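You operate a simulated robot arm through the tools that you are given. There is no shell and no other tool. Be economical: measure what you need, move in short steps, check, and stop when the job is done.

The job below is to be done with a simulated robot arm. You get a single attempt, and the scene is never put back.

Task
Set the air meter to the figure on the green test gas can.
Fine: green plug in the check port, can valve well open, turn the span knob till the display fits; valve shut before the plug goes back.

It is judged by the outcome, as a careful person would: the job done as asked, and still so three seconds after it is handed in. It fails if anything else is knocked over, pushed out of place, dropped, spilled or broken.

Robot
A 7-joint arm with a two-finger parallel gripper, fixed in place. Base frame: the origin is at the foot of the arm, x ahead of it, y to its left, z up; the work surface is at about z = 850. Readings come in mm, degrees, newtons and seconds.
Its first joint turns from -166.0 to 166.0 degrees. Payload 1.57 kg.
The TCP is the grasp point between the finger pads, 30 mm short of the fingertips. In the tool frame z runs along the fingers and y along their closing line. The gripper opens to 110 mm. The fingers are 24 mm wide and 12 mm thick; the gripper's body (48 by 112 mm) begins 78 mm behind the TCP.
Orientation is told as [roll, pitch, yaw] about the base's x, y, z axes, in that order, counted from this pose: with the fingers straight down and closing along the base's y, the tool's x points along the base's -x, its y along +y and its z along -z.

Tools
- The arm moves only by the tool move_arm. Its argument "commands" is a list of rows, each an object of numbers (a shift or turn left out is 0, a gripper value left out holds the last): "dx", "dy", "dz": the shift along the tool's x, y, z in m; "ax", "ay", "az": the turn, a rotation vector about the tool's x, y, z in rad. In form: [{"dx": .., "dy": .., "dz": .., "ax": .., "ay": .., "az": ..}, ...]. A call has 1 to 10 rows; each row is the pose to reach, as a shift and turn from the pose commanded when the call began, along the tool's axes at that moment. "claw" is the opening, from 0 (shut) to 1 (fully open), set as the call begins (left out, the last holds). Each row takes 0.2 s and may step no farther than 50 mm and 8.6 degrees from the row before; otherwise, or with a gripper value out of range, the whole call is refused. A pose out of reach is approached as far as the arm can. The call stops where the force on the tool passes 40 N (or 10 N more than at its start, if that is more) or the arm is blocked; 0.2 s more then pass. Each finger travels about 108 mm/s and halts on what it meets, pressing with about 36 N; the grip force reading is that of the motor and also rises with nothing between the fingers. The clock runs only during rows and for 0.2 s after the last one: add rows that repeat a pose to give the fingers time. It gives the time, the measured TCP pose, the force on the tool (base axes), the opening and the grip force at its end, in the units of the frame above (readings bear some noise), with the torque about the TCP (base axes, N m) and any sound that the robot's microphone picked up.
- Cameras (640 x 400 px; columns grow to the right, rows downward): "scene" is fixed at [48.9, -648.2, 1799.8]; the picture's right is [0.41, -0.91, 0.00], its down [-0.80, -0.36, -0.48] and it looks along [0.43, 0.19, -0.88] (base axes); focal length 216 px, centre (320, 200). "wrist" rides on the gripper at [70, 16, -141] in the tool frame; the picture's right is [-0.23, 0.97, 0.00], its down [-0.85, -0.20, -0.48] and it looks along [-0.47, -0.11, 0.88] (tool axes); focal length 222 px, centre (320, 200). There is no depth. A picture from a camera that has moved, and an enlarged one, comes with that camera's place and axes in the base frame and with its lens.
- snapshot(camera): a new picture of that camera. It takes no simulated time.
- move_column(by): slides the trunk up (or, below 0, down) by that many mm; the arm rides with it, the base frame stays. It gives what a move gives, with no picture.
- enlarge(camera, box): a new picture of the part [left, top, right, bottom] of that camera's present view, enlarged. It takes no simulated time.
- finish_job(): hands the job in; it is judged then, once.

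Go step by step. Nothing tells you positions but the pictures and the camera data: compare them with the known pose of the tool, close in by small moves and look again before you grip or let go. The budget is 120 turns and 64 pictures, counting those below and the enlarged ones. Unless the task says otherwise, let go and move clear before handing in, and close with one line.

The tools are called after "Request:" as a command line: name --argument value ..., lists and objects as JSON in quotes. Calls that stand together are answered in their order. move_arm: Moves the arm, as the interface text tells. Its arguments: {"type":"object","properties":{"commands":{"type":"array","items":{"type":"object","properties":{"dx":{"type":"number"},"dy":{"type":"number"},"dz":{"type":"number"},"ax":{"type":"number"},"ay":{"type":"number"},"az":{"type":"number"}}}},"claw":{"type":"number"}},"required":["commands"]} The other tools are called the same way: move_column (by) slides the trunk up or down; snapshot (camera) takes a picture; enlarge (camera, box) takes an enlarged picture of a part of a camera's view; finish_job () hands the job in.

At the start:

```text
t: 0.0
eef_pos: [518.6, -256.3, 1398.2]
ee_rot: [0.0, 0.0, 0.1]
wrist_force: [0.8, -1.0, 0.6]
wrist_torque: [-0.01, -0.02, 0.0]
opening: 109.9
grip_force: 0.1
trunk travel left (down, up): [-575.0, 35.0]
```

scene: 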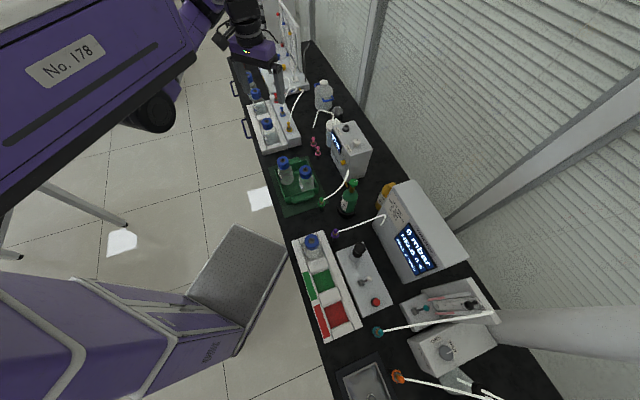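
wrist: 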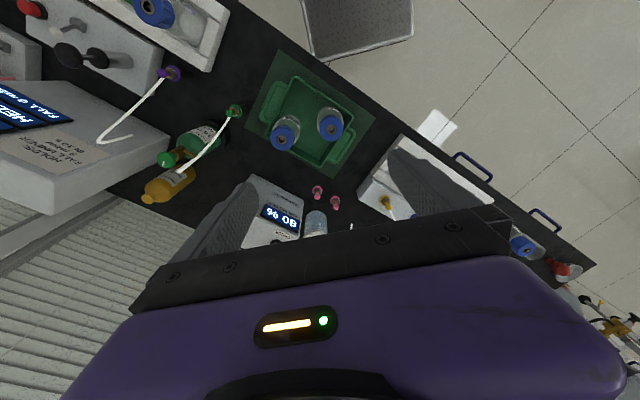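

I see a long bench with several devices; the air meter is probably the small box with a display, near the green can. I'll look closer.

Request:
enlarge --camera "scene" --box '[290, 80, 410, 230]'

Request:
enlarge --camera "wrist" --box '[120, 60, 360, 250]'

Request:
enlarge --camera "scene" --box '[330, 180, 530, 400]'

```text
2.67 times, centred on (350, 155) of scene
camera zoom: at [48.9, -648.2, 1799.8], right [0.41, -0.91, 0.0], down [-0.8, -0.36, -0.48], along [0.43, 0.19, -0.88], focal length 575 px, centre (240, 320)
```

zoom: 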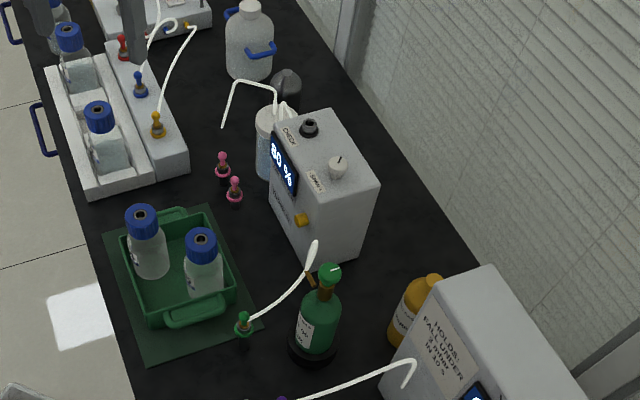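

```text
2.11 times, centred on (240, 155) of wrist
camera zoom: at [448.2, -239.8, 1538.3], right [0.23, 0.97, 0.0], down [0.86, -0.2, 0.48], along [0.47, -0.11, -0.88], focal length 468 px, centre (488, 295)
```

zoom: 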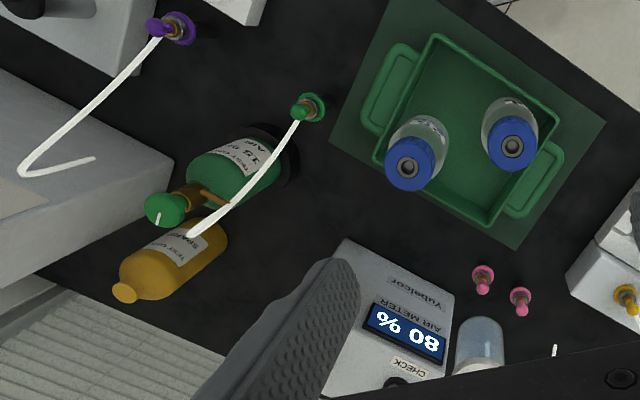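

```text
1.82 times, centred on (430, 290) of scene
camera zoom: at [48.9, -648.2, 1799.8], right [0.41, -0.91, 0.0], down [-0.8, -0.36, -0.48], along [0.43, 0.19, -0.88], focal length 392 px, centre (120, 36)
```

zoom: 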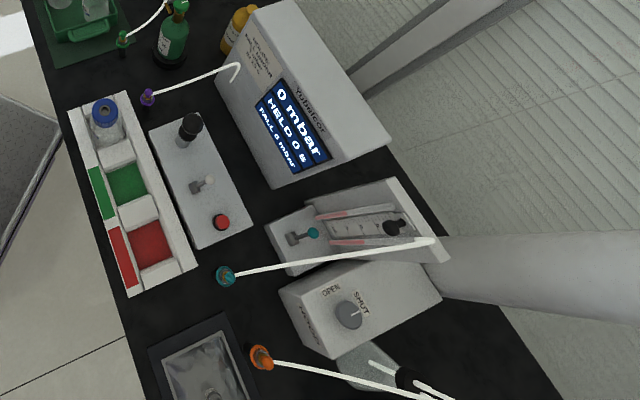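

The air meter reads 80 % with a check port and a knob on top. The green can and plug stand at around (480,-470). I'll move the arm for a closer look.

Request:
move_arm --commands '[{"dx": -0.033, "dy": -0.024, "dz": 0.018}, {"dx": -0.066, "dy": -0.048, "dz": 0.036}, {"dx": -0.1, "dy": -0.072, "dz": 0.055}, {"dx": -0.133, "dy": -0.097, "dz": 0.073}, {"dx": -0.166, "dy": -0.121, "dz": 0.091}, {"dx": -0.2, "dy": -0.145, "dz": 0.11}, {"dx": -0.2, "dy": -0.145, "dz": 0.11}]'

Request:
snapshot --camera "wrist"

```text
t: 1.6
eef_pos: [720.4, -402.5, 1286.2]
ee_rot: [0.1, 0.0, 0.0]
wrist_force: [0.3, -0.5, 0.0]
wrist_torque: [0.02, -0.02, 0.03]
opening: 110.0
grip_force: 0.0
trunk travel left (down, up): [-575.0, 35.0]
```

```text
58 pictures are left
camera wrist: at [649.8, -385.6, 1427.7], right [0.23, 0.97, 0.0], down [0.86, -0.2, 0.48], along [0.47, -0.11, -0.88], focal length 222 px, centre (320, 200)
```

wrist: 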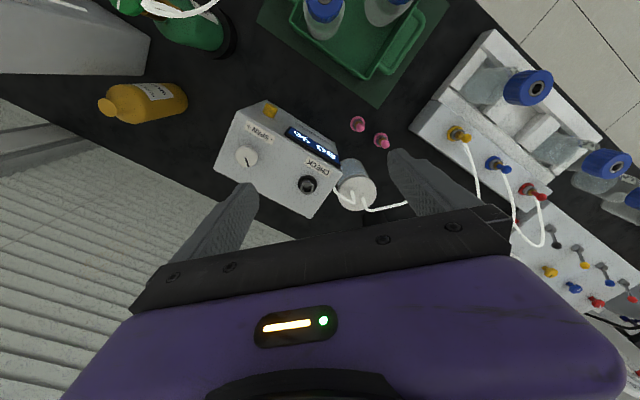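

Request:
enlarge --camera "wrist" --box '[200, 90, 360, 220]'

Request:
enlarge --camera "scene" --box '[330, 100, 380, 200]'

```text
3.08 times, centred on (280, 155) of wrist
camera zoom: at [649.8, -385.6, 1427.7], right [0.23, 0.97, 0.0], down [0.86, -0.2, 0.48], along [0.47, -0.11, -0.88], focal length 684 px, centre (443, 338)
```

zoom: 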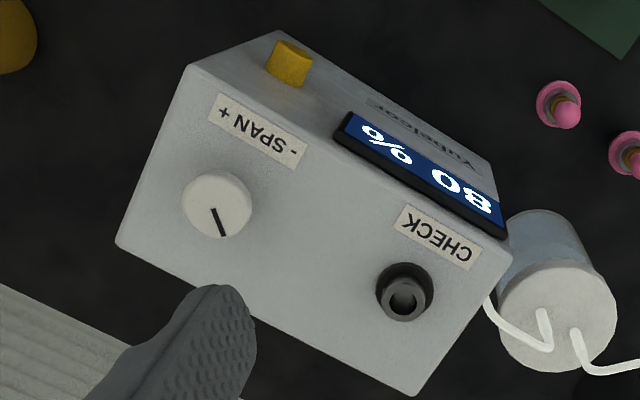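

```text
4.00 times, centred on (355, 150) of scene
camera zoom: at [48.9, -648.2, 1799.8], right [0.41, -0.91, 0.0], down [-0.8, -0.36, -0.48], along [0.43, 0.19, -0.88], focal length 863 px, centre (180, 400)
```

zoom: 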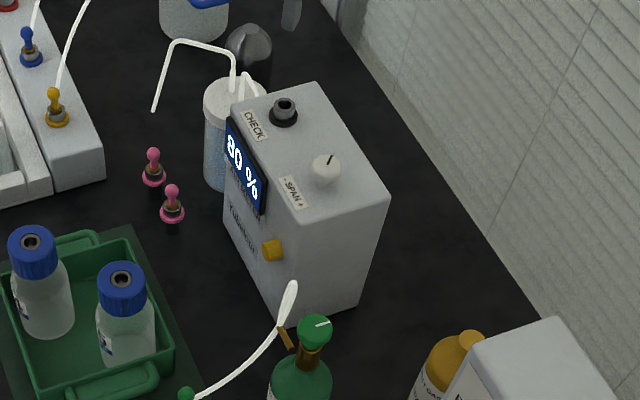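

Port rim ≈ (802,-443,1083), knob ≈ (730,-522,1085), can valve ≈ (518,-583,1095), plug ≈ (470,-468,924). Now a closer look at can and plug.

Request:
move_arm --commands '[{"dx": 0.04, "dy": -0.015}, {"dx": 0.08, "dy": -0.03}, {"dx": 0.12, "dy": -0.045}, {"dx": 0.16, "dy": -0.06, "dz": 0.01}, {"dx": 0.2, "dy": -0.075, "dz": 0.03}, {"dx": 0.24, "dy": -0.088, "dz": 0.046}, {"dx": 0.24, "dy": -0.088, "dz": 0.046}]'

Request:
snapshot --camera "wrist"

```text
t: 3.2
eef_pos: [479.0, -488.7, 1239.4]
ee_rot: [-0.1, -0.1, 0.0]
wrist_force: [-0.1, 0.0, 0.4]
wrist_torque: [-0.05, 0.02, -0.02]
opening: 110.0
grip_force: 0.0
trunk travel left (down, up): [-575.0, 35.0]
```

```text
55 pictures are left
camera wrist: at [407.9, -470.7, 1379.9], right [0.23, 0.97, 0.0], down [0.86, -0.2, 0.48], along [0.47, -0.11, -0.88], focal length 222 px, centre (320, 200)
```

wrist: 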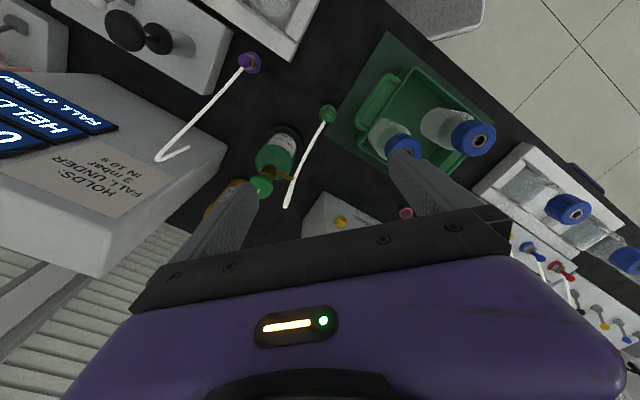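

Request:
enlarge --camera "wrist" --box '[240, 95, 350, 215]'

Request:
enlarge --camera "scene" --box '[315, 165, 375, 225]'

```text
3.33 times, centred on (295, 155) of wrist
camera zoom: at [407.9, -470.7, 1379.9], right [0.23, 0.97, 0.0], down [0.86, -0.2, 0.48], along [0.47, -0.11, -0.88], focal length 740 px, centre (403, 350)
```

zoom: 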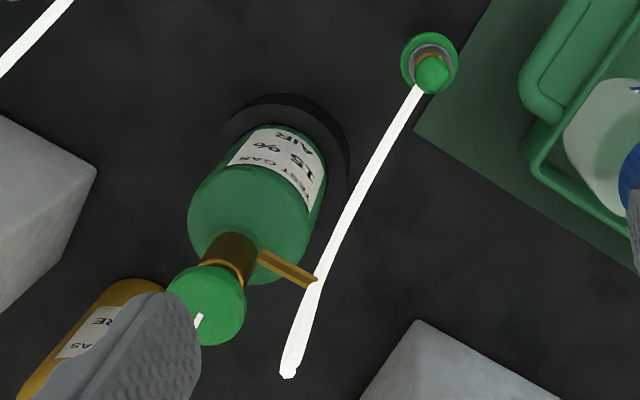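

```text
6.67 times, centred on (345, 195) of scene
camera zoom: at [48.9, -648.2, 1799.8], right [0.41, -0.91, 0.0], down [-0.8, -0.36, -0.48], along [0.43, 0.19, -0.88], focal length 1438 px, centre (153, 233)
```

zoom: 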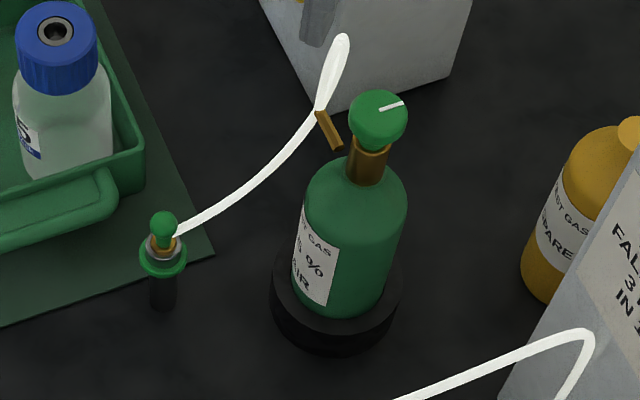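

The label says 15 % air; the plug head is about (470,-469,958) in a post holder. I'll go above the plug, yawed -45° so the fingers straddle across the hose.

Request:
move_arm --claw 0.5 --commands '[{"dx": 0.002, "dy": 0.004, "dz": 0.0, "az": 0.131}, {"dx": 0.004, "dy": 0.01, "dz": 0.03, "az": 0.262}, {"dx": 0.006, "dy": 0.015, "dz": 0.07, "az": 0.393}, {"dx": 0.008, "dy": 0.02, "dz": 0.11, "az": 0.524}, {"dx": 0.009, "dy": 0.02, "dz": 0.15, "az": 0.655}, {"dx": 0.009, "dy": 0.02, "dz": 0.19, "az": 0.785}, {"dx": 0.009, "dy": 0.02, "dz": 0.19, "az": 0.785}]'

Request:
snapshot --camera "wrist"

Request:
enlarge --camera "scene" --box '[305, 165, 375, 225]'

```text
t: 4.8
eef_pos: [470.1, -468.3, 1051.6]
ee_rot: [0.0, 0.0, -45.0]
wrist_force: [-0.2, -0.8, 0.3]
wrist_torque: [0.01, 0.0, 0.01]
opening: 55.1
grip_force: 0.1
trunk travel left (down, up): [-575.0, 35.0]
```

```text
52 pictures are left
camera wrist: at [432.0, -407.8, 1192.0], right [0.85, 0.53, 0.0], down [0.46, -0.75, 0.48], along [0.25, -0.41, -0.88], focal length 222 px, centre (320, 200)
```

wrist: 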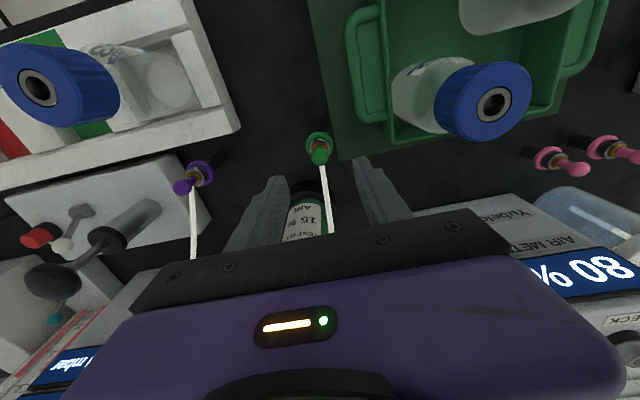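

```text
6.67 times, centred on (340, 195) of scene
camera zoom: at [48.9, -648.2, 1799.8], right [0.41, -0.91, 0.0], down [-0.8, -0.36, -0.48], along [0.43, 0.19, -0.88], focal length 1438 px, centre (187, 233)
```

zoom: 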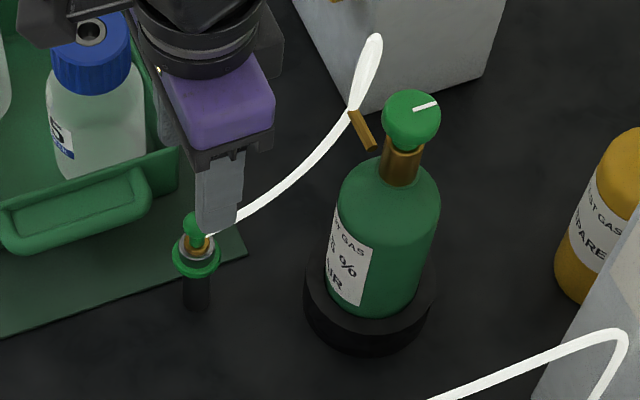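

Request:
enlarge --camera "wrist" --box '[275, 115, 365, 240]'

```text
3.20 times, centred on (320, 178) of wrist
camera zoom: at [432.0, -407.8, 1192.0], right [0.85, 0.53, 0.0], down [0.46, -0.75, 0.48], along [0.25, -0.41, -0.88], focal length 711 px, centre (320, 272)
```

zoom: 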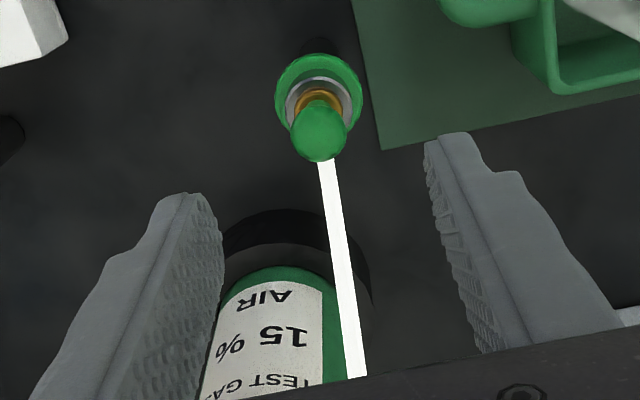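

The plug is between the fingers as planned. I'll descend around its head and then check.

Request:
move_arm --commands '[{"dx": -0.001, "dy": -0.001, "dz": 0.04}, {"dx": -0.0018, "dy": -0.0018, "dz": 0.075}, {"dx": -0.0018, "dy": -0.0018, "dz": 0.0946}, {"dx": -0.0018, "dy": -0.0018, "dz": 0.0946}]'

Request:
enlarge --camera "wrist" --box '[230, 100, 410, 240]'

Request:
enlarge --camera "scene" --box '[305, 165, 375, 225]'

```text
t: 5.8
eef_pos: [469.7, -473.4, 957.0]
ee_rot: [0.0, 0.0, -44.9]
wrist_force: [-0.7, 0.4, -1.1]
wrist_torque: [0.02, 0.02, 0.01]
opening: 55.0
grip_force: 0.0
trunk travel left (down, up): [-575.0, 35.0]
```

```text
2.86 times, centred on (320, 170) of wrist
camera zoom: at [432.2, -411.5, 1097.6], right [0.85, 0.53, 0.0], down [0.46, -0.75, 0.48], along [0.25, -0.41, -0.88], focal length 635 px, centre (320, 286)
```

zoom: 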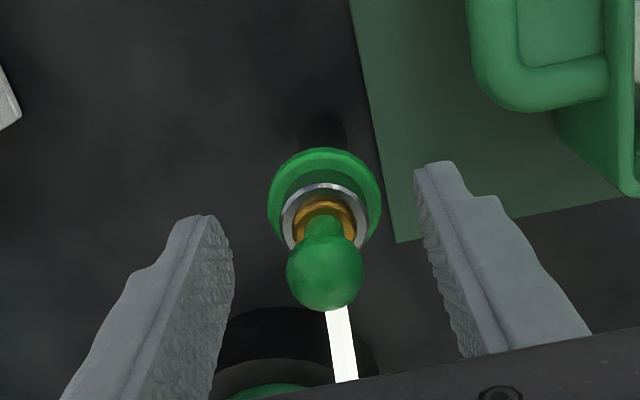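

```text
6.67 times, centred on (340, 195) of scene
camera zoom: at [48.9, -648.2, 1799.8], right [0.41, -0.91, 0.0], down [-0.8, -0.36, -0.48], along [0.43, 0.19, -0.88], focal length 1438 px, centre (187, 233)
```

zoom: 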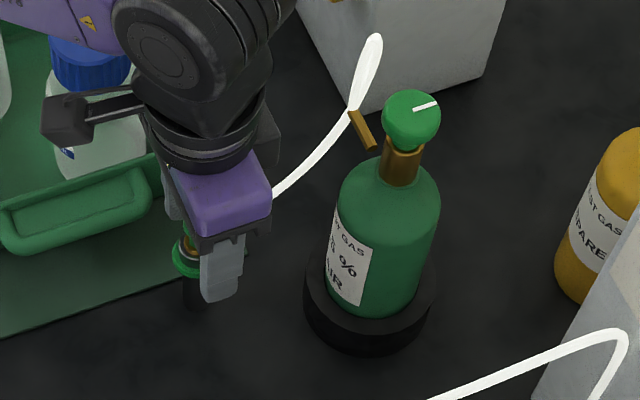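

The ball head sits centred between the fingers. Closing on it.

Request:
move_arm --claw 0 --commands '[{"dz": 0.003}, {"dz": 0.003}, {"dz": 0.003}]'

Request:
enlarge --camera "wrist" --box '[230, 100, 410, 240]'

```text
t: 6.6
eef_pos: [472.6, -472.1, 955.4]
ee_rot: [0.2, -0.2, -44.8]
wrist_force: [8.9, 14.0, 22.7]
wrist_torque: [0.85, 0.2, -0.16]
opening: 25.0
grip_force: 36.0
trunk travel left (down, up): [-575.0, 35.0]
```

```text
2.86 times, centred on (320, 170) of wrist
camera zoom: at [433.2, -410.4, 1096.3], right [0.85, 0.53, 0.0], down [0.46, -0.74, 0.48], along [0.26, -0.41, -0.88], focal length 635 px, centre (320, 286)
```

zoom: 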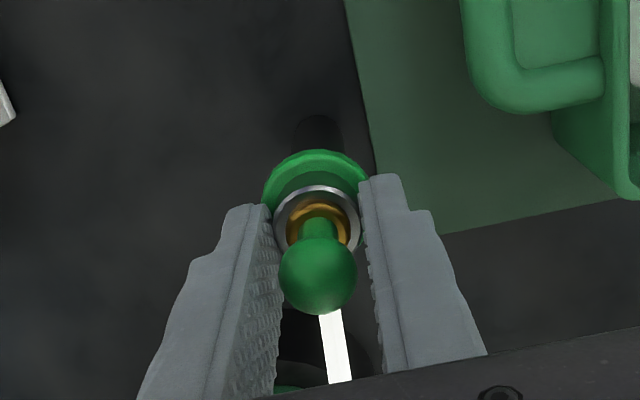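

The fingers met the 25 mm metal sleeve and touched the ring, not the ball. I'll open, lift about 13 mm, and close on the ball only.

Request:
move_arm --claw 0.45 --commands '[{"dz": 0.0}, {"dz": 0.0}, {"dz": -0.009}, {"dz": -0.014}, {"dz": -0.014}]'

Request:
move_arm --claw 0 --commands '[{"dz": 0.0}, {"dz": 0.0}, {"dz": 0.0}]'

Request:
enlarge --camera "wrist" --box '[230, 100, 410, 240]'

```text
t: 7.8
eef_pos: [469.9, -472.3, 967.4]
ee_rot: [0.0, 0.1, -44.9]
wrist_force: [1.1, 0.2, 0.1]
wrist_torque: [0.01, 0.02, 0.0]
opening: 49.5
grip_force: 0.1
trunk travel left (down, up): [-575.0, 35.0]
```

```text
t: 8.6
eef_pos: [471.2, -470.6, 967.1]
ee_rot: [0.2, 0.2, -44.8]
wrist_force: [11.8, 19.8, 0.0]
wrist_torque: [0.77, -0.17, 0.12]
opening: 24.8
grip_force: 36.2
trunk travel left (down, up): [-575.0, 35.0]
```

```text
2.86 times, centred on (320, 170) of wrist
camera zoom: at [432.2, -410.2, 1108.5], right [0.85, 0.53, 0.0], down [0.47, -0.75, 0.48], along [0.26, -0.4, -0.88], focal length 635 px, centre (320, 286)
```

zoom: 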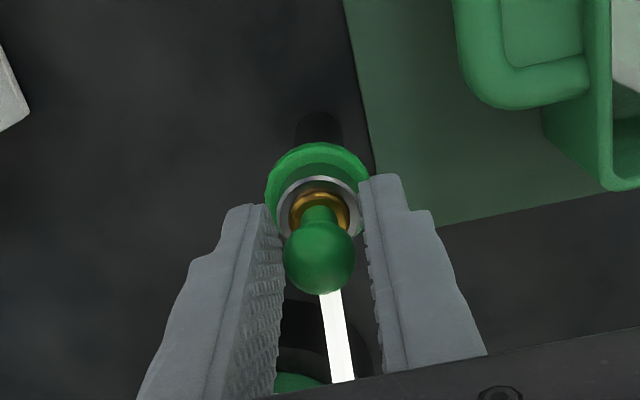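

Still the sleeve; the real centre is also ~2 mm further along the tool's +y. Lift 10 mm more, recentre, and close again.

Request:
move_arm --claw 0.45 --commands '[{"dz": 0.0}, {"dz": 0.0}, {"dz": -0.006, "dy": 0.001}, {"dz": -0.011, "dy": 0.002}, {"dz": -0.011, "dy": 0.002}]'

Request:
move_arm --claw 0 --commands '[{"dz": 0.0}, {"dz": 0.0}, {"dz": 0.0}]'

Request:
enlarge --camera "wrist" --box '[230, 100, 410, 240]'

```text
t: 9.8
eef_pos: [471.4, -470.8, 978.9]
ee_rot: [0.0, 0.0, -44.9]
wrist_force: [1.0, -0.3, 0.4]
wrist_torque: [0.0, 0.01, 0.01]
opening: 49.5
grip_force: 0.0
trunk travel left (down, up): [-575.0, 35.0]
```

```text
t: 10.6
eef_pos: [471.8, -471.7, 979.5]
ee_rot: [0.0, -0.1, -44.9]
wrist_force: [-0.3, 0.2, 0.1]
wrist_torque: [0.0, -0.01, -0.01]
opening: 17.3
grip_force: 32.3
trunk travel left (down, up): [-575.0, 35.0]
```

```text
2.86 times, centred on (320, 170) of wrist
camera zoom: at [432.9, -409.6, 1119.6], right [0.85, 0.53, 0.0], down [0.46, -0.75, 0.48], along [0.25, -0.41, -0.88], focal length 635 px, centre (320, 286)
```

zoom: 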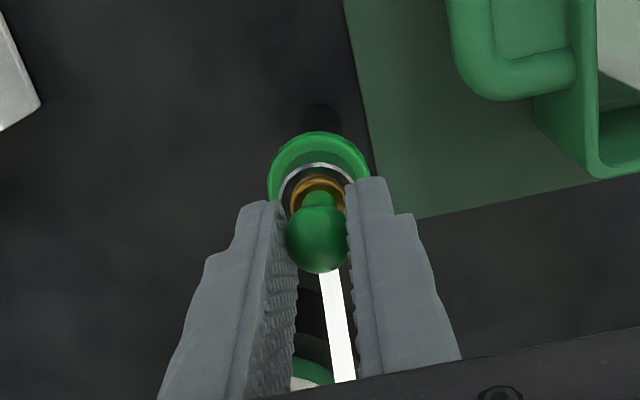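

Now 17 mm opening on the ball, no side load. Lift slowly.

Request:
move_arm --commands '[{"dz": 0.0}, {"dz": -0.01}, {"dz": -0.025}, {"dz": -0.045}, {"dz": -0.07}, {"dz": -0.07}]'

Request:
enlarge --camera "wrist" --box '[230, 100, 410, 240]'

Request:
enlarge --camera "scene" --box '[305, 155, 375, 225]'

```text
t: 12.0
eef_pos: [471.5, -470.7, 1049.7]
ee_rot: [0.0, -0.1, -44.9]
wrist_force: [-0.3, 0.2, -1.0]
wrist_torque: [-0.02, 0.0, 0.01]
opening: 17.2
grip_force: 32.6
trunk travel left (down, up): [-575.0, 35.0]
```

```text
2.86 times, centred on (320, 170) of wrist
camera zoom: at [433.7, -409.6, 1190.5], right [0.85, 0.53, 0.0], down [0.46, -0.75, 0.48], along [0.25, -0.41, -0.88], focal length 635 px, centre (320, 286)
```

zoom: 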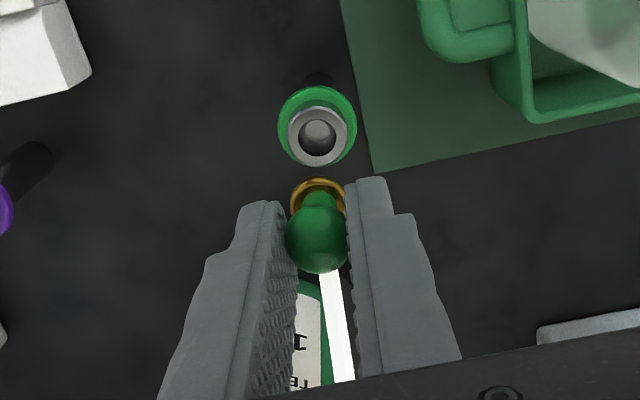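

```text
5.71 times, centred on (340, 190) of scene
camera zoom: at [48.9, -648.2, 1799.8], right [0.41, -0.91, 0.0], down [-0.8, -0.36, -0.48], along [0.43, 0.19, -0.88], focal length 1233 px, centre (206, 257)
```

zoom: 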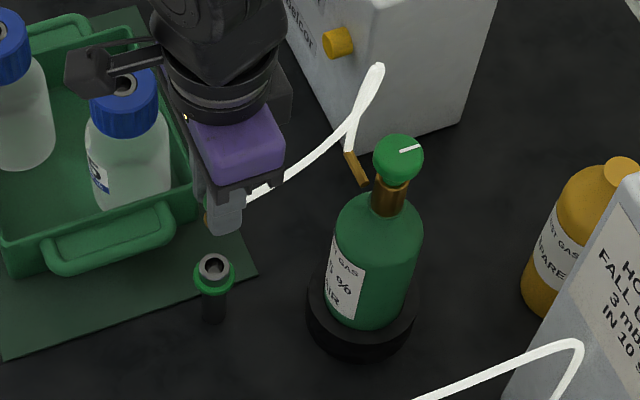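

The plug is out, revealing the socket. Its image place at 70 mm above seating gives me a servo reference. Moving up and over to the check port.

Request:
move_arm --commands '[{"dz": -0.04}, {"dz": -0.08}, {"dz": -0.12}, {"dz": -0.15}, {"dz": -0.15, "dx": -0.02, "dy": 0.024}, {"dz": -0.15, "dx": -0.048, "dy": 0.057}, {"dz": -0.15, "dx": -0.076, "dy": 0.09}, {"dz": -0.15, "dx": -0.104, "dy": 0.123}]'

Request:
move_arm --commands '[{"dx": -0.027, "dy": 0.033}, {"dx": -0.054, "dy": 0.066}, {"dx": -0.08, "dy": 0.098}, {"dx": -0.1, "dy": 0.12}, {"dx": -0.11, "dy": 0.1305}, {"dx": -0.11, "dy": 0.1305}]'

Request:
snapshot --camera "wrist"

Request:
snapshot --camera "scene"

```text
t: 13.8
eef_pos: [635.1, -457.0, 1200.0]
ee_rot: [0.1, 0.1, -44.9]
wrist_force: [0.1, 0.2, -0.9]
wrist_torque: [0.01, 0.02, 0.01]
opening: 17.2
grip_force: 32.4
trunk travel left (down, up): [-575.0, 35.0]
```

```text
t: 15.2
eef_pos: [801.8, -443.1, 1201.5]
ee_rot: [0.0, -0.1, -45.0]
wrist_force: [0.1, -1.0, -0.1]
wrist_torque: [-0.04, -0.03, 0.02]
opening: 17.1
grip_force: 32.1
trunk travel left (down, up): [-575.0, 35.0]
```

```text
42 pictures are left
camera wrist: at [763.0, -381.4, 1341.9], right [0.85, 0.53, 0.0], down [0.46, -0.75, 0.48], along [0.25, -0.41, -0.88], focal length 222 px, centre (320, 200)
```

wrist: 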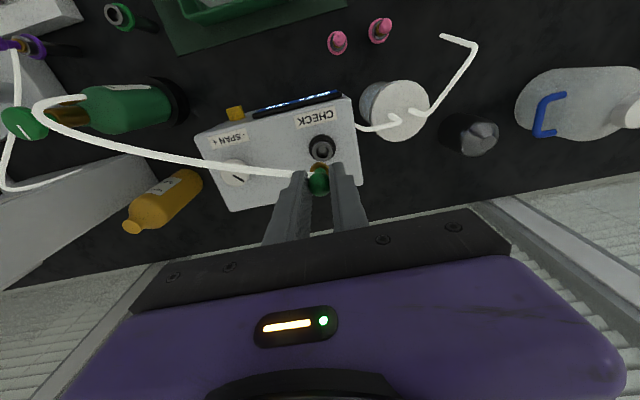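

```text
41 pictures are left
```

scene: 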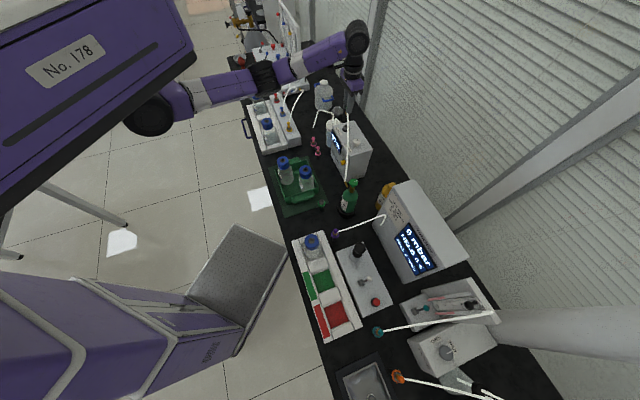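

Request:
enlarge --camera "wrist" --box '[230, 100, 410, 240]'

```text
2.86 times, centred on (320, 170) of wrist
camera zoom: at [763.0, -381.4, 1341.9], right [0.85, 0.53, 0.0], down [0.46, -0.75, 0.48], along [0.25, -0.41, -0.88], focal length 635 px, centre (320, 286)
```

zoom: 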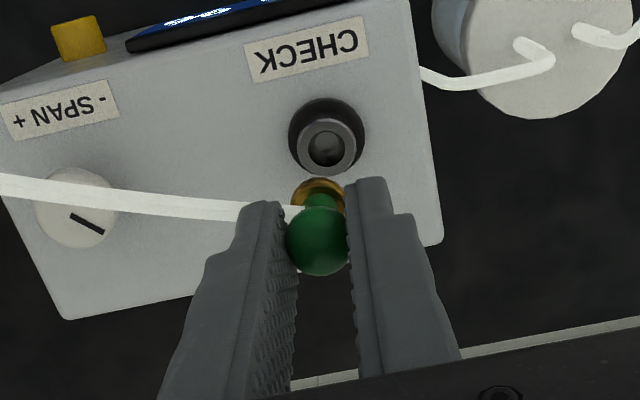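

The port rim shows at (327,149) versus reference (318,138): I need about 4 mm correction. I'll correct, descend 35 mm, and compare again (expected row ~163 for a port at equal relative height).

Request:
move_arm --commands '[{"dx": -0.0033, "dy": 0.0033}, {"dx": -0.0033, "dy": 0.0033, "dz": 0.02}, {"dx": -0.0033, "dy": 0.0033, "dz": 0.035}, {"dx": -0.0033, "dy": 0.0033, "dz": 0.035}]'

Request:
enlarge --camera "wrist" --box '[230, 100, 410, 240]'

```text
t: 16.2
eef_pos: [807.6, -443.6, 1165.2]
ee_rot: [-0.1, 0.0, -44.9]
wrist_force: [0.9, -0.4, -0.5]
wrist_torque: [0.01, -0.01, 0.01]
opening: 17.1
grip_force: 33.0
trunk travel left (down, up): [-575.0, 35.0]
```

```text
2.86 times, centred on (320, 170) of wrist
camera zoom: at [768.3, -381.8, 1305.3], right [0.85, 0.53, 0.0], down [0.46, -0.75, 0.48], along [0.25, -0.41, -0.88], focal length 635 px, centre (320, 286)
```

zoom: 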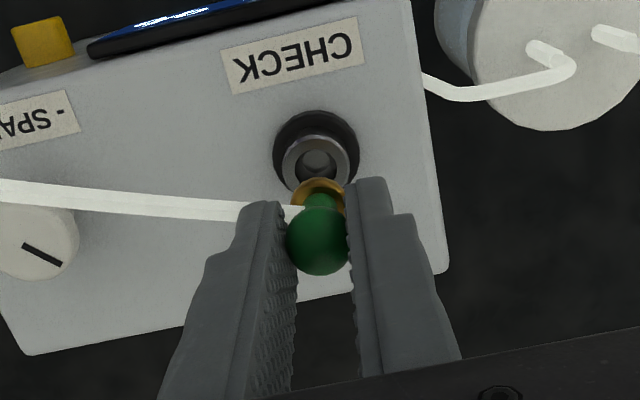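

Request:
enlarge --camera "wrist" --box '[295, 135, 345, 175]'

```text
10.00 times, centred on (320, 155) of wrist
camera zoom: at [768.3, -381.8, 1305.3], right [0.85, 0.53, 0.0], down [0.46, -0.75, 0.48], along [0.25, -0.41, -0.88], focal length 2221 px, centre (320, 650)
```

zoom: 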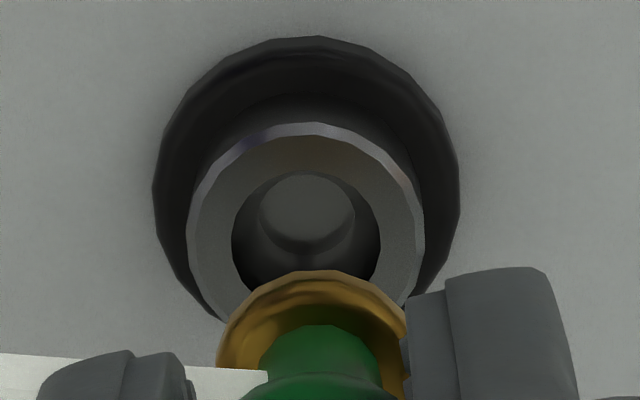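

Alignment looks within ~1 mm. I'll shift a touch left and descend 14 mm, then check.

Request:
move_arm --commands '[{"dx": 0.0002, "dy": -0.0007, "dz": 0.007}, {"dx": 0.0002, "dy": -0.0007, "dz": 0.014}, {"dx": 0.0002, "dy": -0.0007, "dz": 0.014}]'

Request:
enlarge --camera "wrist" --box '[285, 130, 355, 185]'

```text
t: 17.0
eef_pos: [805.7, -442.7, 1149.8]
ee_rot: [-0.1, 0.0, -44.9]
wrist_force: [0.3, 0.4, 0.0]
wrist_torque: [0.0, 0.03, 0.02]
opening: 17.0
grip_force: 32.5
trunk travel left (down, up): [-575.0, 35.0]
```

```text
7.27 times, centred on (320, 158) of wrist
camera zoom: at [767.6, -381.6, 1291.6], right [0.85, 0.53, 0.0], down [0.46, -0.75, 0.48], along [0.25, -0.41, -0.88], focal length 1615 px, centre (320, 509)
```

zoom: 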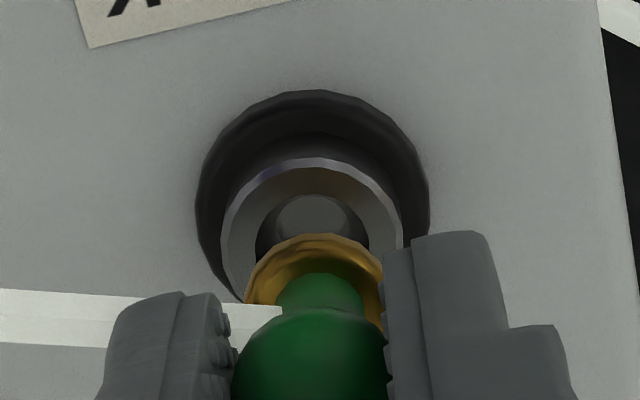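

Request:
move_arm --commands '[{"dz": 0.003}, {"dz": 0.006}, {"dz": 0.009}, {"dz": 0.009}]'

Request:
enlarge --camera "wrist" --box '[285, 130, 355, 185]'

```text
t: 18.0
eef_pos: [804.2, -442.5, 1140.6]
ee_rot: [0.0, 0.0, -45.0]
wrist_force: [-0.6, 0.6, 0.3]
wrist_torque: [0.04, 0.01, 0.01]
opening: 17.2
grip_force: 32.2
trunk travel left (down, up): [-575.0, 35.0]
```

```text
7.27 times, centred on (320, 158) of wrist
camera zoom: at [766.8, -382.1, 1282.0], right [0.85, 0.53, 0.0], down [0.46, -0.75, 0.48], along [0.25, -0.41, -0.88], focal length 1615 px, centre (320, 509)
```

zoom: 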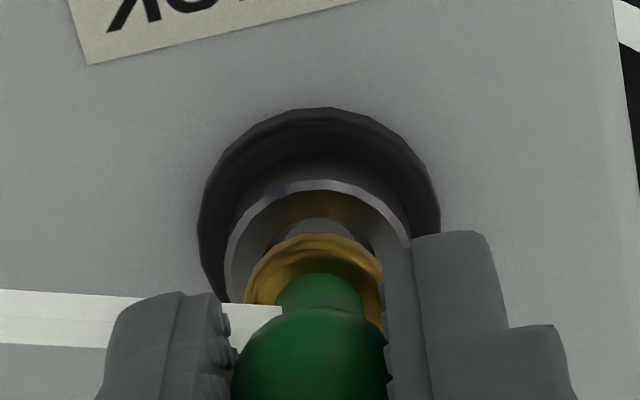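

Nearly there; the port is ~0.9 mm to the right. Correct and descend the last few mm.

Request:
move_arm --commands '[{"dx": -0.0002, "dy": 0.0009, "dz": 0.0}, {"dx": -0.0002, "dy": 0.0009, "dz": 0.003}, {"dx": -0.0002, "dy": 0.0009, "dz": 0.006}, {"dx": -0.0002, "dy": 0.0009, "dz": 0.006}]'

Request:
enlarge --camera "wrist" --box '[285, 130, 355, 185]'

```text
t: 19.0
eef_pos: [805.5, -442.8, 1135.8]
ee_rot: [0.0, 0.0, -44.8]
wrist_force: [-0.1, 0.6, -1.4]
wrist_torque: [-0.01, 0.0, -0.01]
opening: 17.1
grip_force: 32.3
trunk travel left (down, up): [-575.0, 35.0]
```

```text
7.27 times, centred on (320, 158) of wrist
camera zoom: at [767.7, -381.0, 1276.1], right [0.85, 0.53, 0.0], down [0.46, -0.75, 0.48], along [0.25, -0.41, -0.88], focal length 1615 px, centre (320, 509)
```

zoom: 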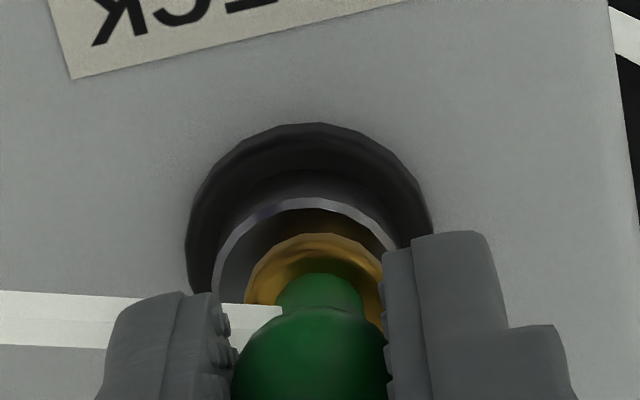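

Request:
move_arm --commands '[{"dy": -0.0004, "dz": 0.0015}, {"dy": -0.0004, "dz": 0.003}, {"dy": -0.0004, "dz": 0.0045}, {"dy": -0.0004, "dz": 0.0045}]'

Request:
enlarge --camera "wrist" --box '[285, 130, 355, 185]'

```text
t: 20.0
eef_pos: [806.3, -443.2, 1131.5]
ee_rot: [0.1, 0.0, -44.9]
wrist_force: [0.0, 0.1, -0.2]
wrist_torque: [0.02, 0.0, 0.03]
opening: 17.1
grip_force: 32.3
trunk travel left (down, up): [-575.0, 35.0]
```

```text
7.27 times, centred on (320, 158) of wrist
camera zoom: at [767.5, -381.7, 1271.5], right [0.85, 0.53, 0.0], down [0.46, -0.75, 0.48], along [0.25, -0.41, -0.88], focal length 1615 px, centre (320, 509)
```

zoom: 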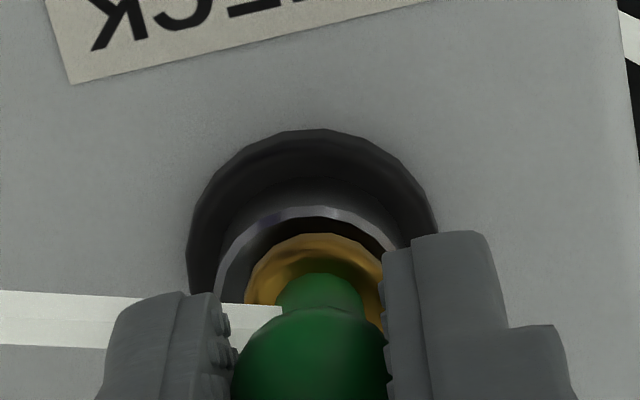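

Request:
move_arm --commands '[{"dz": 0.0015}, {"dz": 0.003}, {"dz": 0.0045}, {"dz": 0.006}, {"dz": 0.006}]'

Request:
enlarge --camera "wrist" --box '[285, 130, 355, 185]'

Request:
enlarge --camera "scene" --box '[320, 70, 390, 140]'

```text
t: 21.2
eef_pos: [806.7, -443.3, 1124.4]
ee_rot: [0.0, -0.1, -45.0]
wrist_force: [-1.4, -4.2, 2.9]
wrist_torque: [-0.2, 0.06, 0.02]
opening: 17.3
grip_force: 32.3
trunk travel left (down, up): [-575.0, 35.0]
```

```text
7.27 times, centred on (320, 158) of wrist
camera zoom: at [768.1, -382.1, 1265.4], right [0.85, 0.53, 0.0], down [0.46, -0.74, 0.48], along [0.25, -0.41, -0.88], focal length 1615 px, centre (320, 509)
```

zoom: 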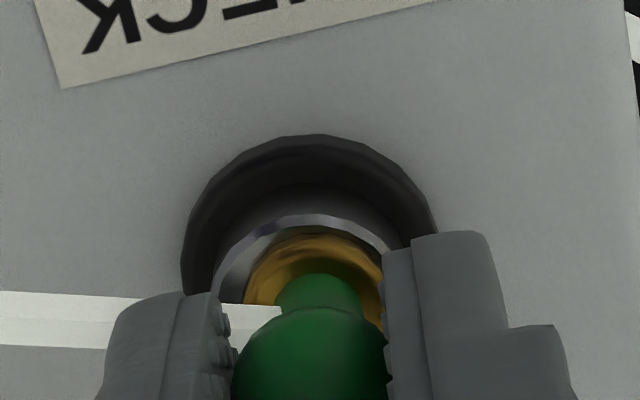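

```text
5.71 times, centred on (355, 105) of scene
camera zoom: at [48.9, -648.2, 1799.8], right [0.41, -0.91, 0.0], down [-0.8, -0.36, -0.48], along [0.43, 0.19, -0.88], focal length 1233 px, centre (120, 743)
```

zoom: 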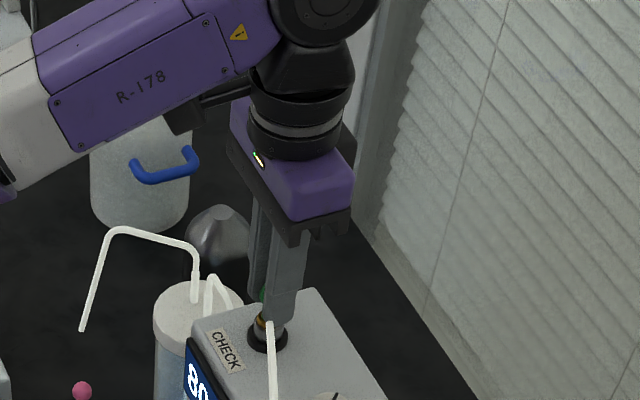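

Slight side load shows the nose is in with ~0.7 mm offset. Shift with it and push down further.

Request:
move_arm --commands '[{"dx": -0.0003, "dy": -0.0008}, {"dx": -0.0003, "dy": -0.0008, "dz": 0.0015}, {"dx": -0.0003, "dy": -0.0008, "dz": 0.003}, {"dx": -0.0003, "dy": -0.0008, "dz": 0.0045}, {"dx": -0.0003, "dy": -0.0008, "dz": 0.006}, {"dx": -0.0003, "dy": -0.0008, "dz": 0.006}]'

Request:
enlarge --camera "wrist" --box '[285, 130, 355, 185]'

```text
t: 22.6
eef_pos: [806.9, -443.3, 1118.5]
ee_rot: [0.0, -0.2, -45.0]
wrist_force: [3.3, -4.5, 25.4]
wrist_torque: [-0.1, -0.09, 0.02]
opening: 17.5
grip_force: 32.2
trunk travel left (down, up): [-575.0, 35.0]
```

```text
7.27 times, centred on (320, 158) of wrist
camera zoom: at [767.2, -381.8, 1259.7], right [0.85, 0.53, 0.0], down [0.46, -0.74, 0.48], along [0.25, -0.41, -0.88], focal length 1615 px, centre (320, 509)
```

zoom: 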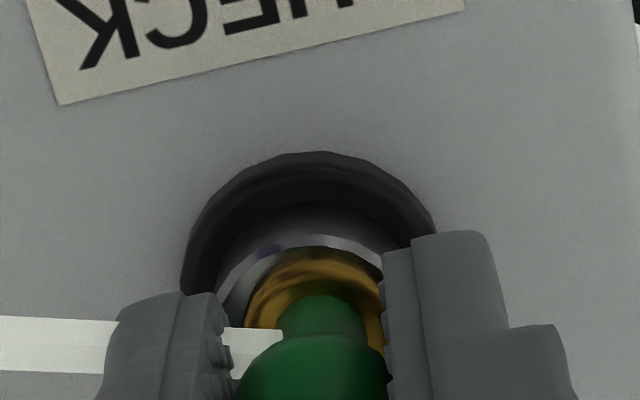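

The plug seems bottomed: 25 N up, and it slid slightly in the fingers. I'll test by relaxing and nudging sideways to see if the socket resists.

Request:
move_arm --commands '[{"dz": -0.003}, {"dz": -0.003, "dx": 0.002}, {"dz": -0.003, "dx": 0.004}, {"dz": -0.003, "dx": 0.004}]'

Request:
move_arm --commands '[{"dx": -0.004}, {"dx": -0.008}, {"dx": -0.008}]'

Request:
enlarge --camera "wrist" --box '[285, 130, 355, 185]'

```text
t: 23.6
eef_pos: [804.2, -441.1, 1120.8]
ee_rot: [0.0, -0.1, -44.9]
wrist_force: [12.0, -11.2, -0.9]
wrist_torque: [-0.48, -0.48, 0.02]
opening: 17.3
grip_force: 32.5
trunk travel left (down, up): [-575.0, 35.0]
```

```text
t: 24.4
eef_pos: [807.4, -444.8, 1121.0]
ee_rot: [0.1, 0.3, -44.9]
wrist_force: [-13.2, 11.6, 0.8]
wrist_torque: [0.48, 0.52, 0.01]
opening: 17.2
grip_force: 32.1
trunk travel left (down, up): [-575.0, 35.0]
```

```text
7.27 times, centred on (320, 158) of wrist
camera zoom: at [769.5, -383.3, 1261.8], right [0.85, 0.53, 0.0], down [0.47, -0.75, 0.47], along [0.25, -0.4, -0.88], focal length 1615 px, centre (320, 509)
```

zoom: 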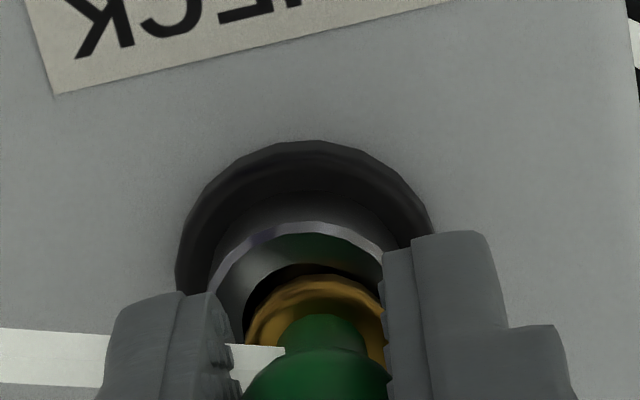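

The socket resists symmetrically both ways: the plug is in. Recentre and press firmly to seat it.

Request:
move_arm --commands '[{"dx": 0.004}, {"dx": 0.004, "dz": 0.002}, {"dx": 0.004, "dz": 0.004}, {"dx": 0.004, "dz": 0.006}, {"dx": 0.004, "dz": 0.007}, {"dx": 0.004, "dz": 0.007}]'

Request:
enlarge --camera "wrist" --box '[285, 130, 355, 185]'

```text
t: 25.8
eef_pos: [804.9, -445.2, 1117.3]
ee_rot: [-0.1, -0.3, -45.0]
wrist_force: [0.2, -5.6, 24.7]
wrist_torque: [-0.04, 0.01, -0.01]
opening: 17.2
grip_force: 32.1
trunk travel left (down, up): [-575.0, 35.0]
```

```text
7.27 times, centred on (320, 158) of wrist
camera zoom: at [767.0, -381.9, 1257.7], right [0.85, 0.53, 0.0], down [0.46, -0.74, 0.48], along [0.26, -0.41, -0.88], focal length 1615 px, centre (320, 509)
```

zoom: 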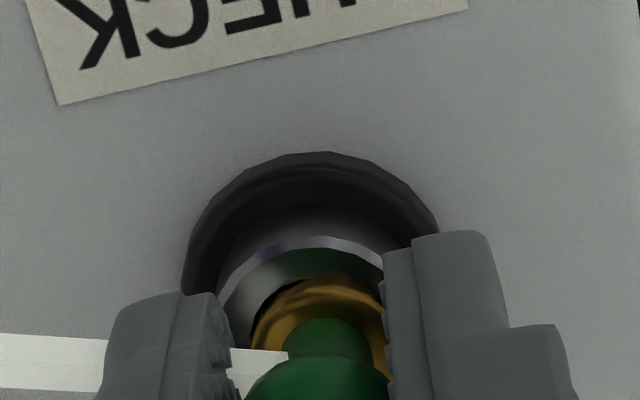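

The plug is firmly in the socket, with a slight tilt in the grip; I'll release and inspect how it sits.

Request:
move_arm --claw 0.4 --commands '[{"dz": 0.0}, {"dz": 0.0}, {"dz": 0.0}]'

Request:
move_arm --commands '[{"dz": -0.015}, {"dz": -0.035}, {"dz": -0.06}, {"dz": -0.06}]'

Request:
enlarge --camera "wrist" --box '[230, 100, 410, 240]'

Request:
enlarge --camera "scene" --box '[320, 110, 380, 160]'

```text
t: 26.6
eef_pos: [805.7, -442.7, 1114.0]
ee_rot: [0.0, 0.0, -45.0]
wrist_force: [-0.3, -0.5, -0.1]
wrist_torque: [-0.01, 0.01, -0.01]
opening: 43.9
grip_force: 0.0
trunk travel left (down, up): [-575.0, 35.0]
```

```text
t: 27.6
eef_pos: [806.4, -444.2, 1175.9]
ee_rot: [-0.1, 0.0, -44.9]
wrist_force: [0.0, -0.4, -0.8]
wrist_torque: [-0.01, 0.05, -0.05]
opening: 44.0
grip_force: 0.1
trunk travel left (down, up): [-575.0, 35.0]
```

```text
2.86 times, centred on (320, 170) of wrist
camera zoom: at [768.3, -382.1, 1316.6], right [0.85, 0.53, 0.0], down [0.46, -0.75, 0.48], along [0.25, -0.41, -0.88], focal length 635 px, centre (320, 286)
```

zoom: 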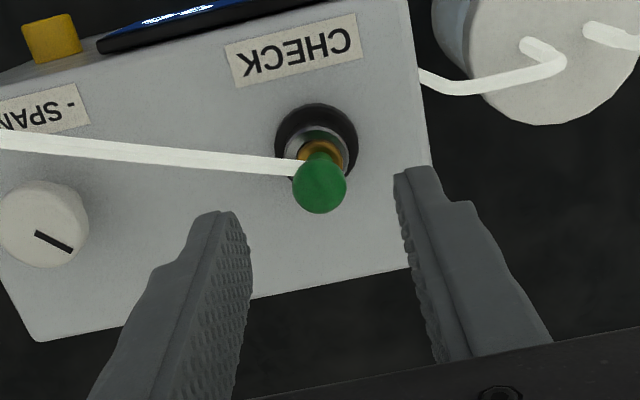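

```text
8.00 times, centred on (350, 135) of scene
camera zoom: at [48.9, -648.2, 1799.8], right [0.41, -0.91, 0.0], down [-0.8, -0.36, -0.48], along [0.43, 0.19, -0.88], focal length 1726 px, centre (80, 720)
```

zoom: 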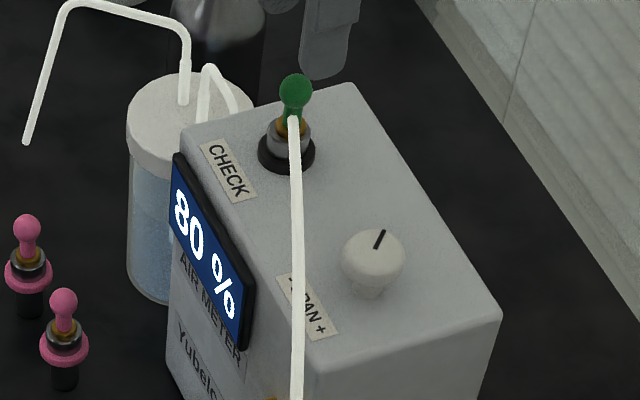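

The plug sits properly in the port like the pink ones in theirs. Next: the can valve at about (518,-583,1095).

Request:
move_arm --claw 0.6 --commands '[{"dz": -0.03}, {"dz": -0.055}, {"dz": -0.055, "dx": 0.015, "dy": -0.043}, {"dz": -0.055, "dx": 0.03, "dy": -0.086}, {"dz": -0.055, "dx": 0.045, "dy": -0.129}, {"dz": -0.055, "dx": 0.06, "dy": -0.172}, {"dz": -0.055, "dx": 0.075, "dy": -0.215}, {"dz": -0.055, "dx": 0.09, "dy": -0.258}, {"dz": -0.055, "dx": 0.1053, "dy": -0.302}, {"dz": -0.055, "dx": 0.1053, "dy": -0.302}]'

Request:
move_arm --commands '[{"dz": 0.02}, {"dz": 0.04}, {"dz": 0.04}]'

Request:
enlarge --camera "wrist" --box '[210, 90, 430, 240]'

```text
t: 29.8
eef_pos: [518.4, -582.6, 1229.0]
ee_rot: [0.1, 0.1, -45.0]
wrist_force: [-0.2, -0.8, -0.5]
wrist_torque: [0.01, -0.04, 0.03]
opening: 66.1
grip_force: 0.0
trunk travel left (down, up): [-575.0, 35.0]
```

```text
t: 30.6
eef_pos: [519.5, -583.4, 1190.2]
ee_rot: [0.0, -0.1, -44.9]
wrist_force: [0.0, 0.2, -0.2]
wrist_torque: [0.04, 0.0, 0.0]
opening: 66.3
grip_force: 0.1
trunk travel left (down, up): [-575.0, 35.0]
```

```text
2.67 times, centred on (320, 165) of wrist
camera zoom: at [480.2, -521.5, 1330.1], right [0.85, 0.53, 0.0], down [0.46, -0.75, 0.48], along [0.25, -0.41, -0.88], focal length 592 px, centre (320, 293)
```

zoom: 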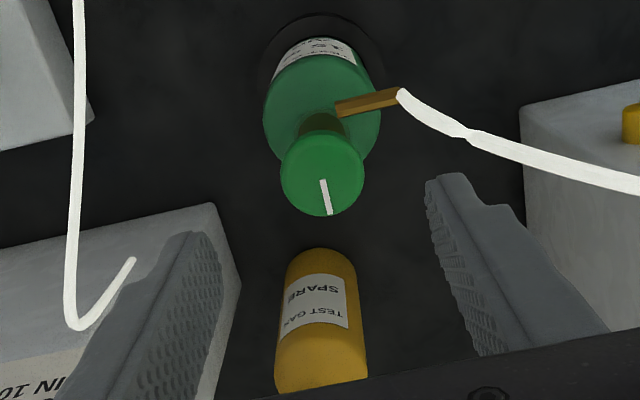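

Request:
move_arm --commands '[{"dz": 0.02}, {"dz": 0.045}, {"dz": 0.045}]'

Request:
enlarge --camera "wrist" --box '[210, 90, 430, 240]'

Request:
enlarge --camera "scene" --box '[315, 155, 375, 205]'

```text
t: 31.4
eef_pos: [518.4, -582.8, 1144.0]
ee_rot: [0.0, 0.0, -44.8]
wrist_force: [0.2, 1.0, 0.0]
wrist_torque: [-0.03, 0.01, -0.04]
opening: 66.1
grip_force: 0.1
trunk travel left (down, up): [-575.0, 35.0]
```

```text
2.67 times, centred on (320, 165) of wrist
camera zoom: at [480.0, -521.2, 1283.6], right [0.85, 0.53, 0.0], down [0.46, -0.75, 0.48], along [0.25, -0.41, -0.88], focal length 592 px, centre (320, 293)
```

zoom: 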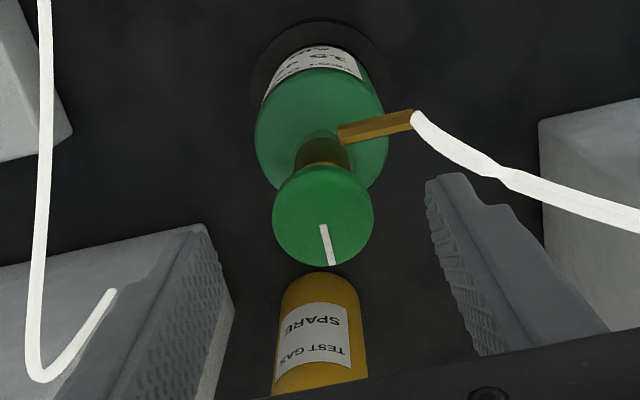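

```text
8.00 times, centred on (345, 180) of scene
camera zoom: at [48.9, -648.2, 1799.8], right [0.41, -0.91, 0.0], down [-0.8, -0.36, -0.48], along [0.43, 0.19, -0.88], focal length 1726 px, centre (120, 360)
```

zoom: 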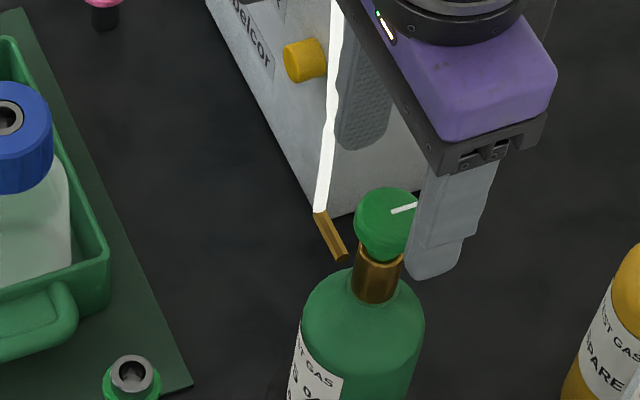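

The valve is centred below the TCP, top z ≈ 1097, Ø34 mm. Descend and grip it.

Request:
move_arm --commands '[{"dz": 0.02}, {"dz": 0.038}, {"dz": 0.046}, {"dz": 0.046}]'

Request:
move_arm --claw 0.2 --commands '[{"dz": 0.0}, {"dz": 0.0}, {"dz": 0.0}]'

Request:
enlarge --camera "wrist" --box '[210, 90, 430, 240]'

```text
t: 32.4
eef_pos: [517.7, -583.7, 1099.1]
ee_rot: [0.0, 0.0, -44.9]
wrist_force: [-0.1, 0.5, -0.2]
wrist_torque: [0.02, -0.02, 0.0]
opening: 65.9
grip_force: 0.1
trunk travel left (down, up): [-575.0, 35.0]
```

```text
t: 33.2
eef_pos: [518.0, -583.0, 1098.3]
ee_rot: [0.2, 0.1, -44.8]
wrist_force: [7.0, 9.5, 0.6]
wrist_torque: [0.38, 0.21, 0.03]
opening: 33.5
grip_force: 41.4
trunk travel left (down, up): [-575.0, 35.0]
```

```text
2.67 times, centred on (320, 165) of wrist
camera zoom: at [480.5, -521.4, 1239.0], right [0.85, 0.53, 0.0], down [0.47, -0.75, 0.48], along [0.25, -0.4, -0.88], focal length 592 px, centre (320, 293)
```

zoom: 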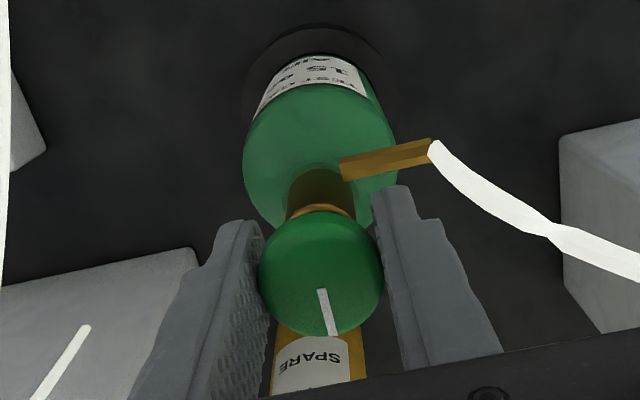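

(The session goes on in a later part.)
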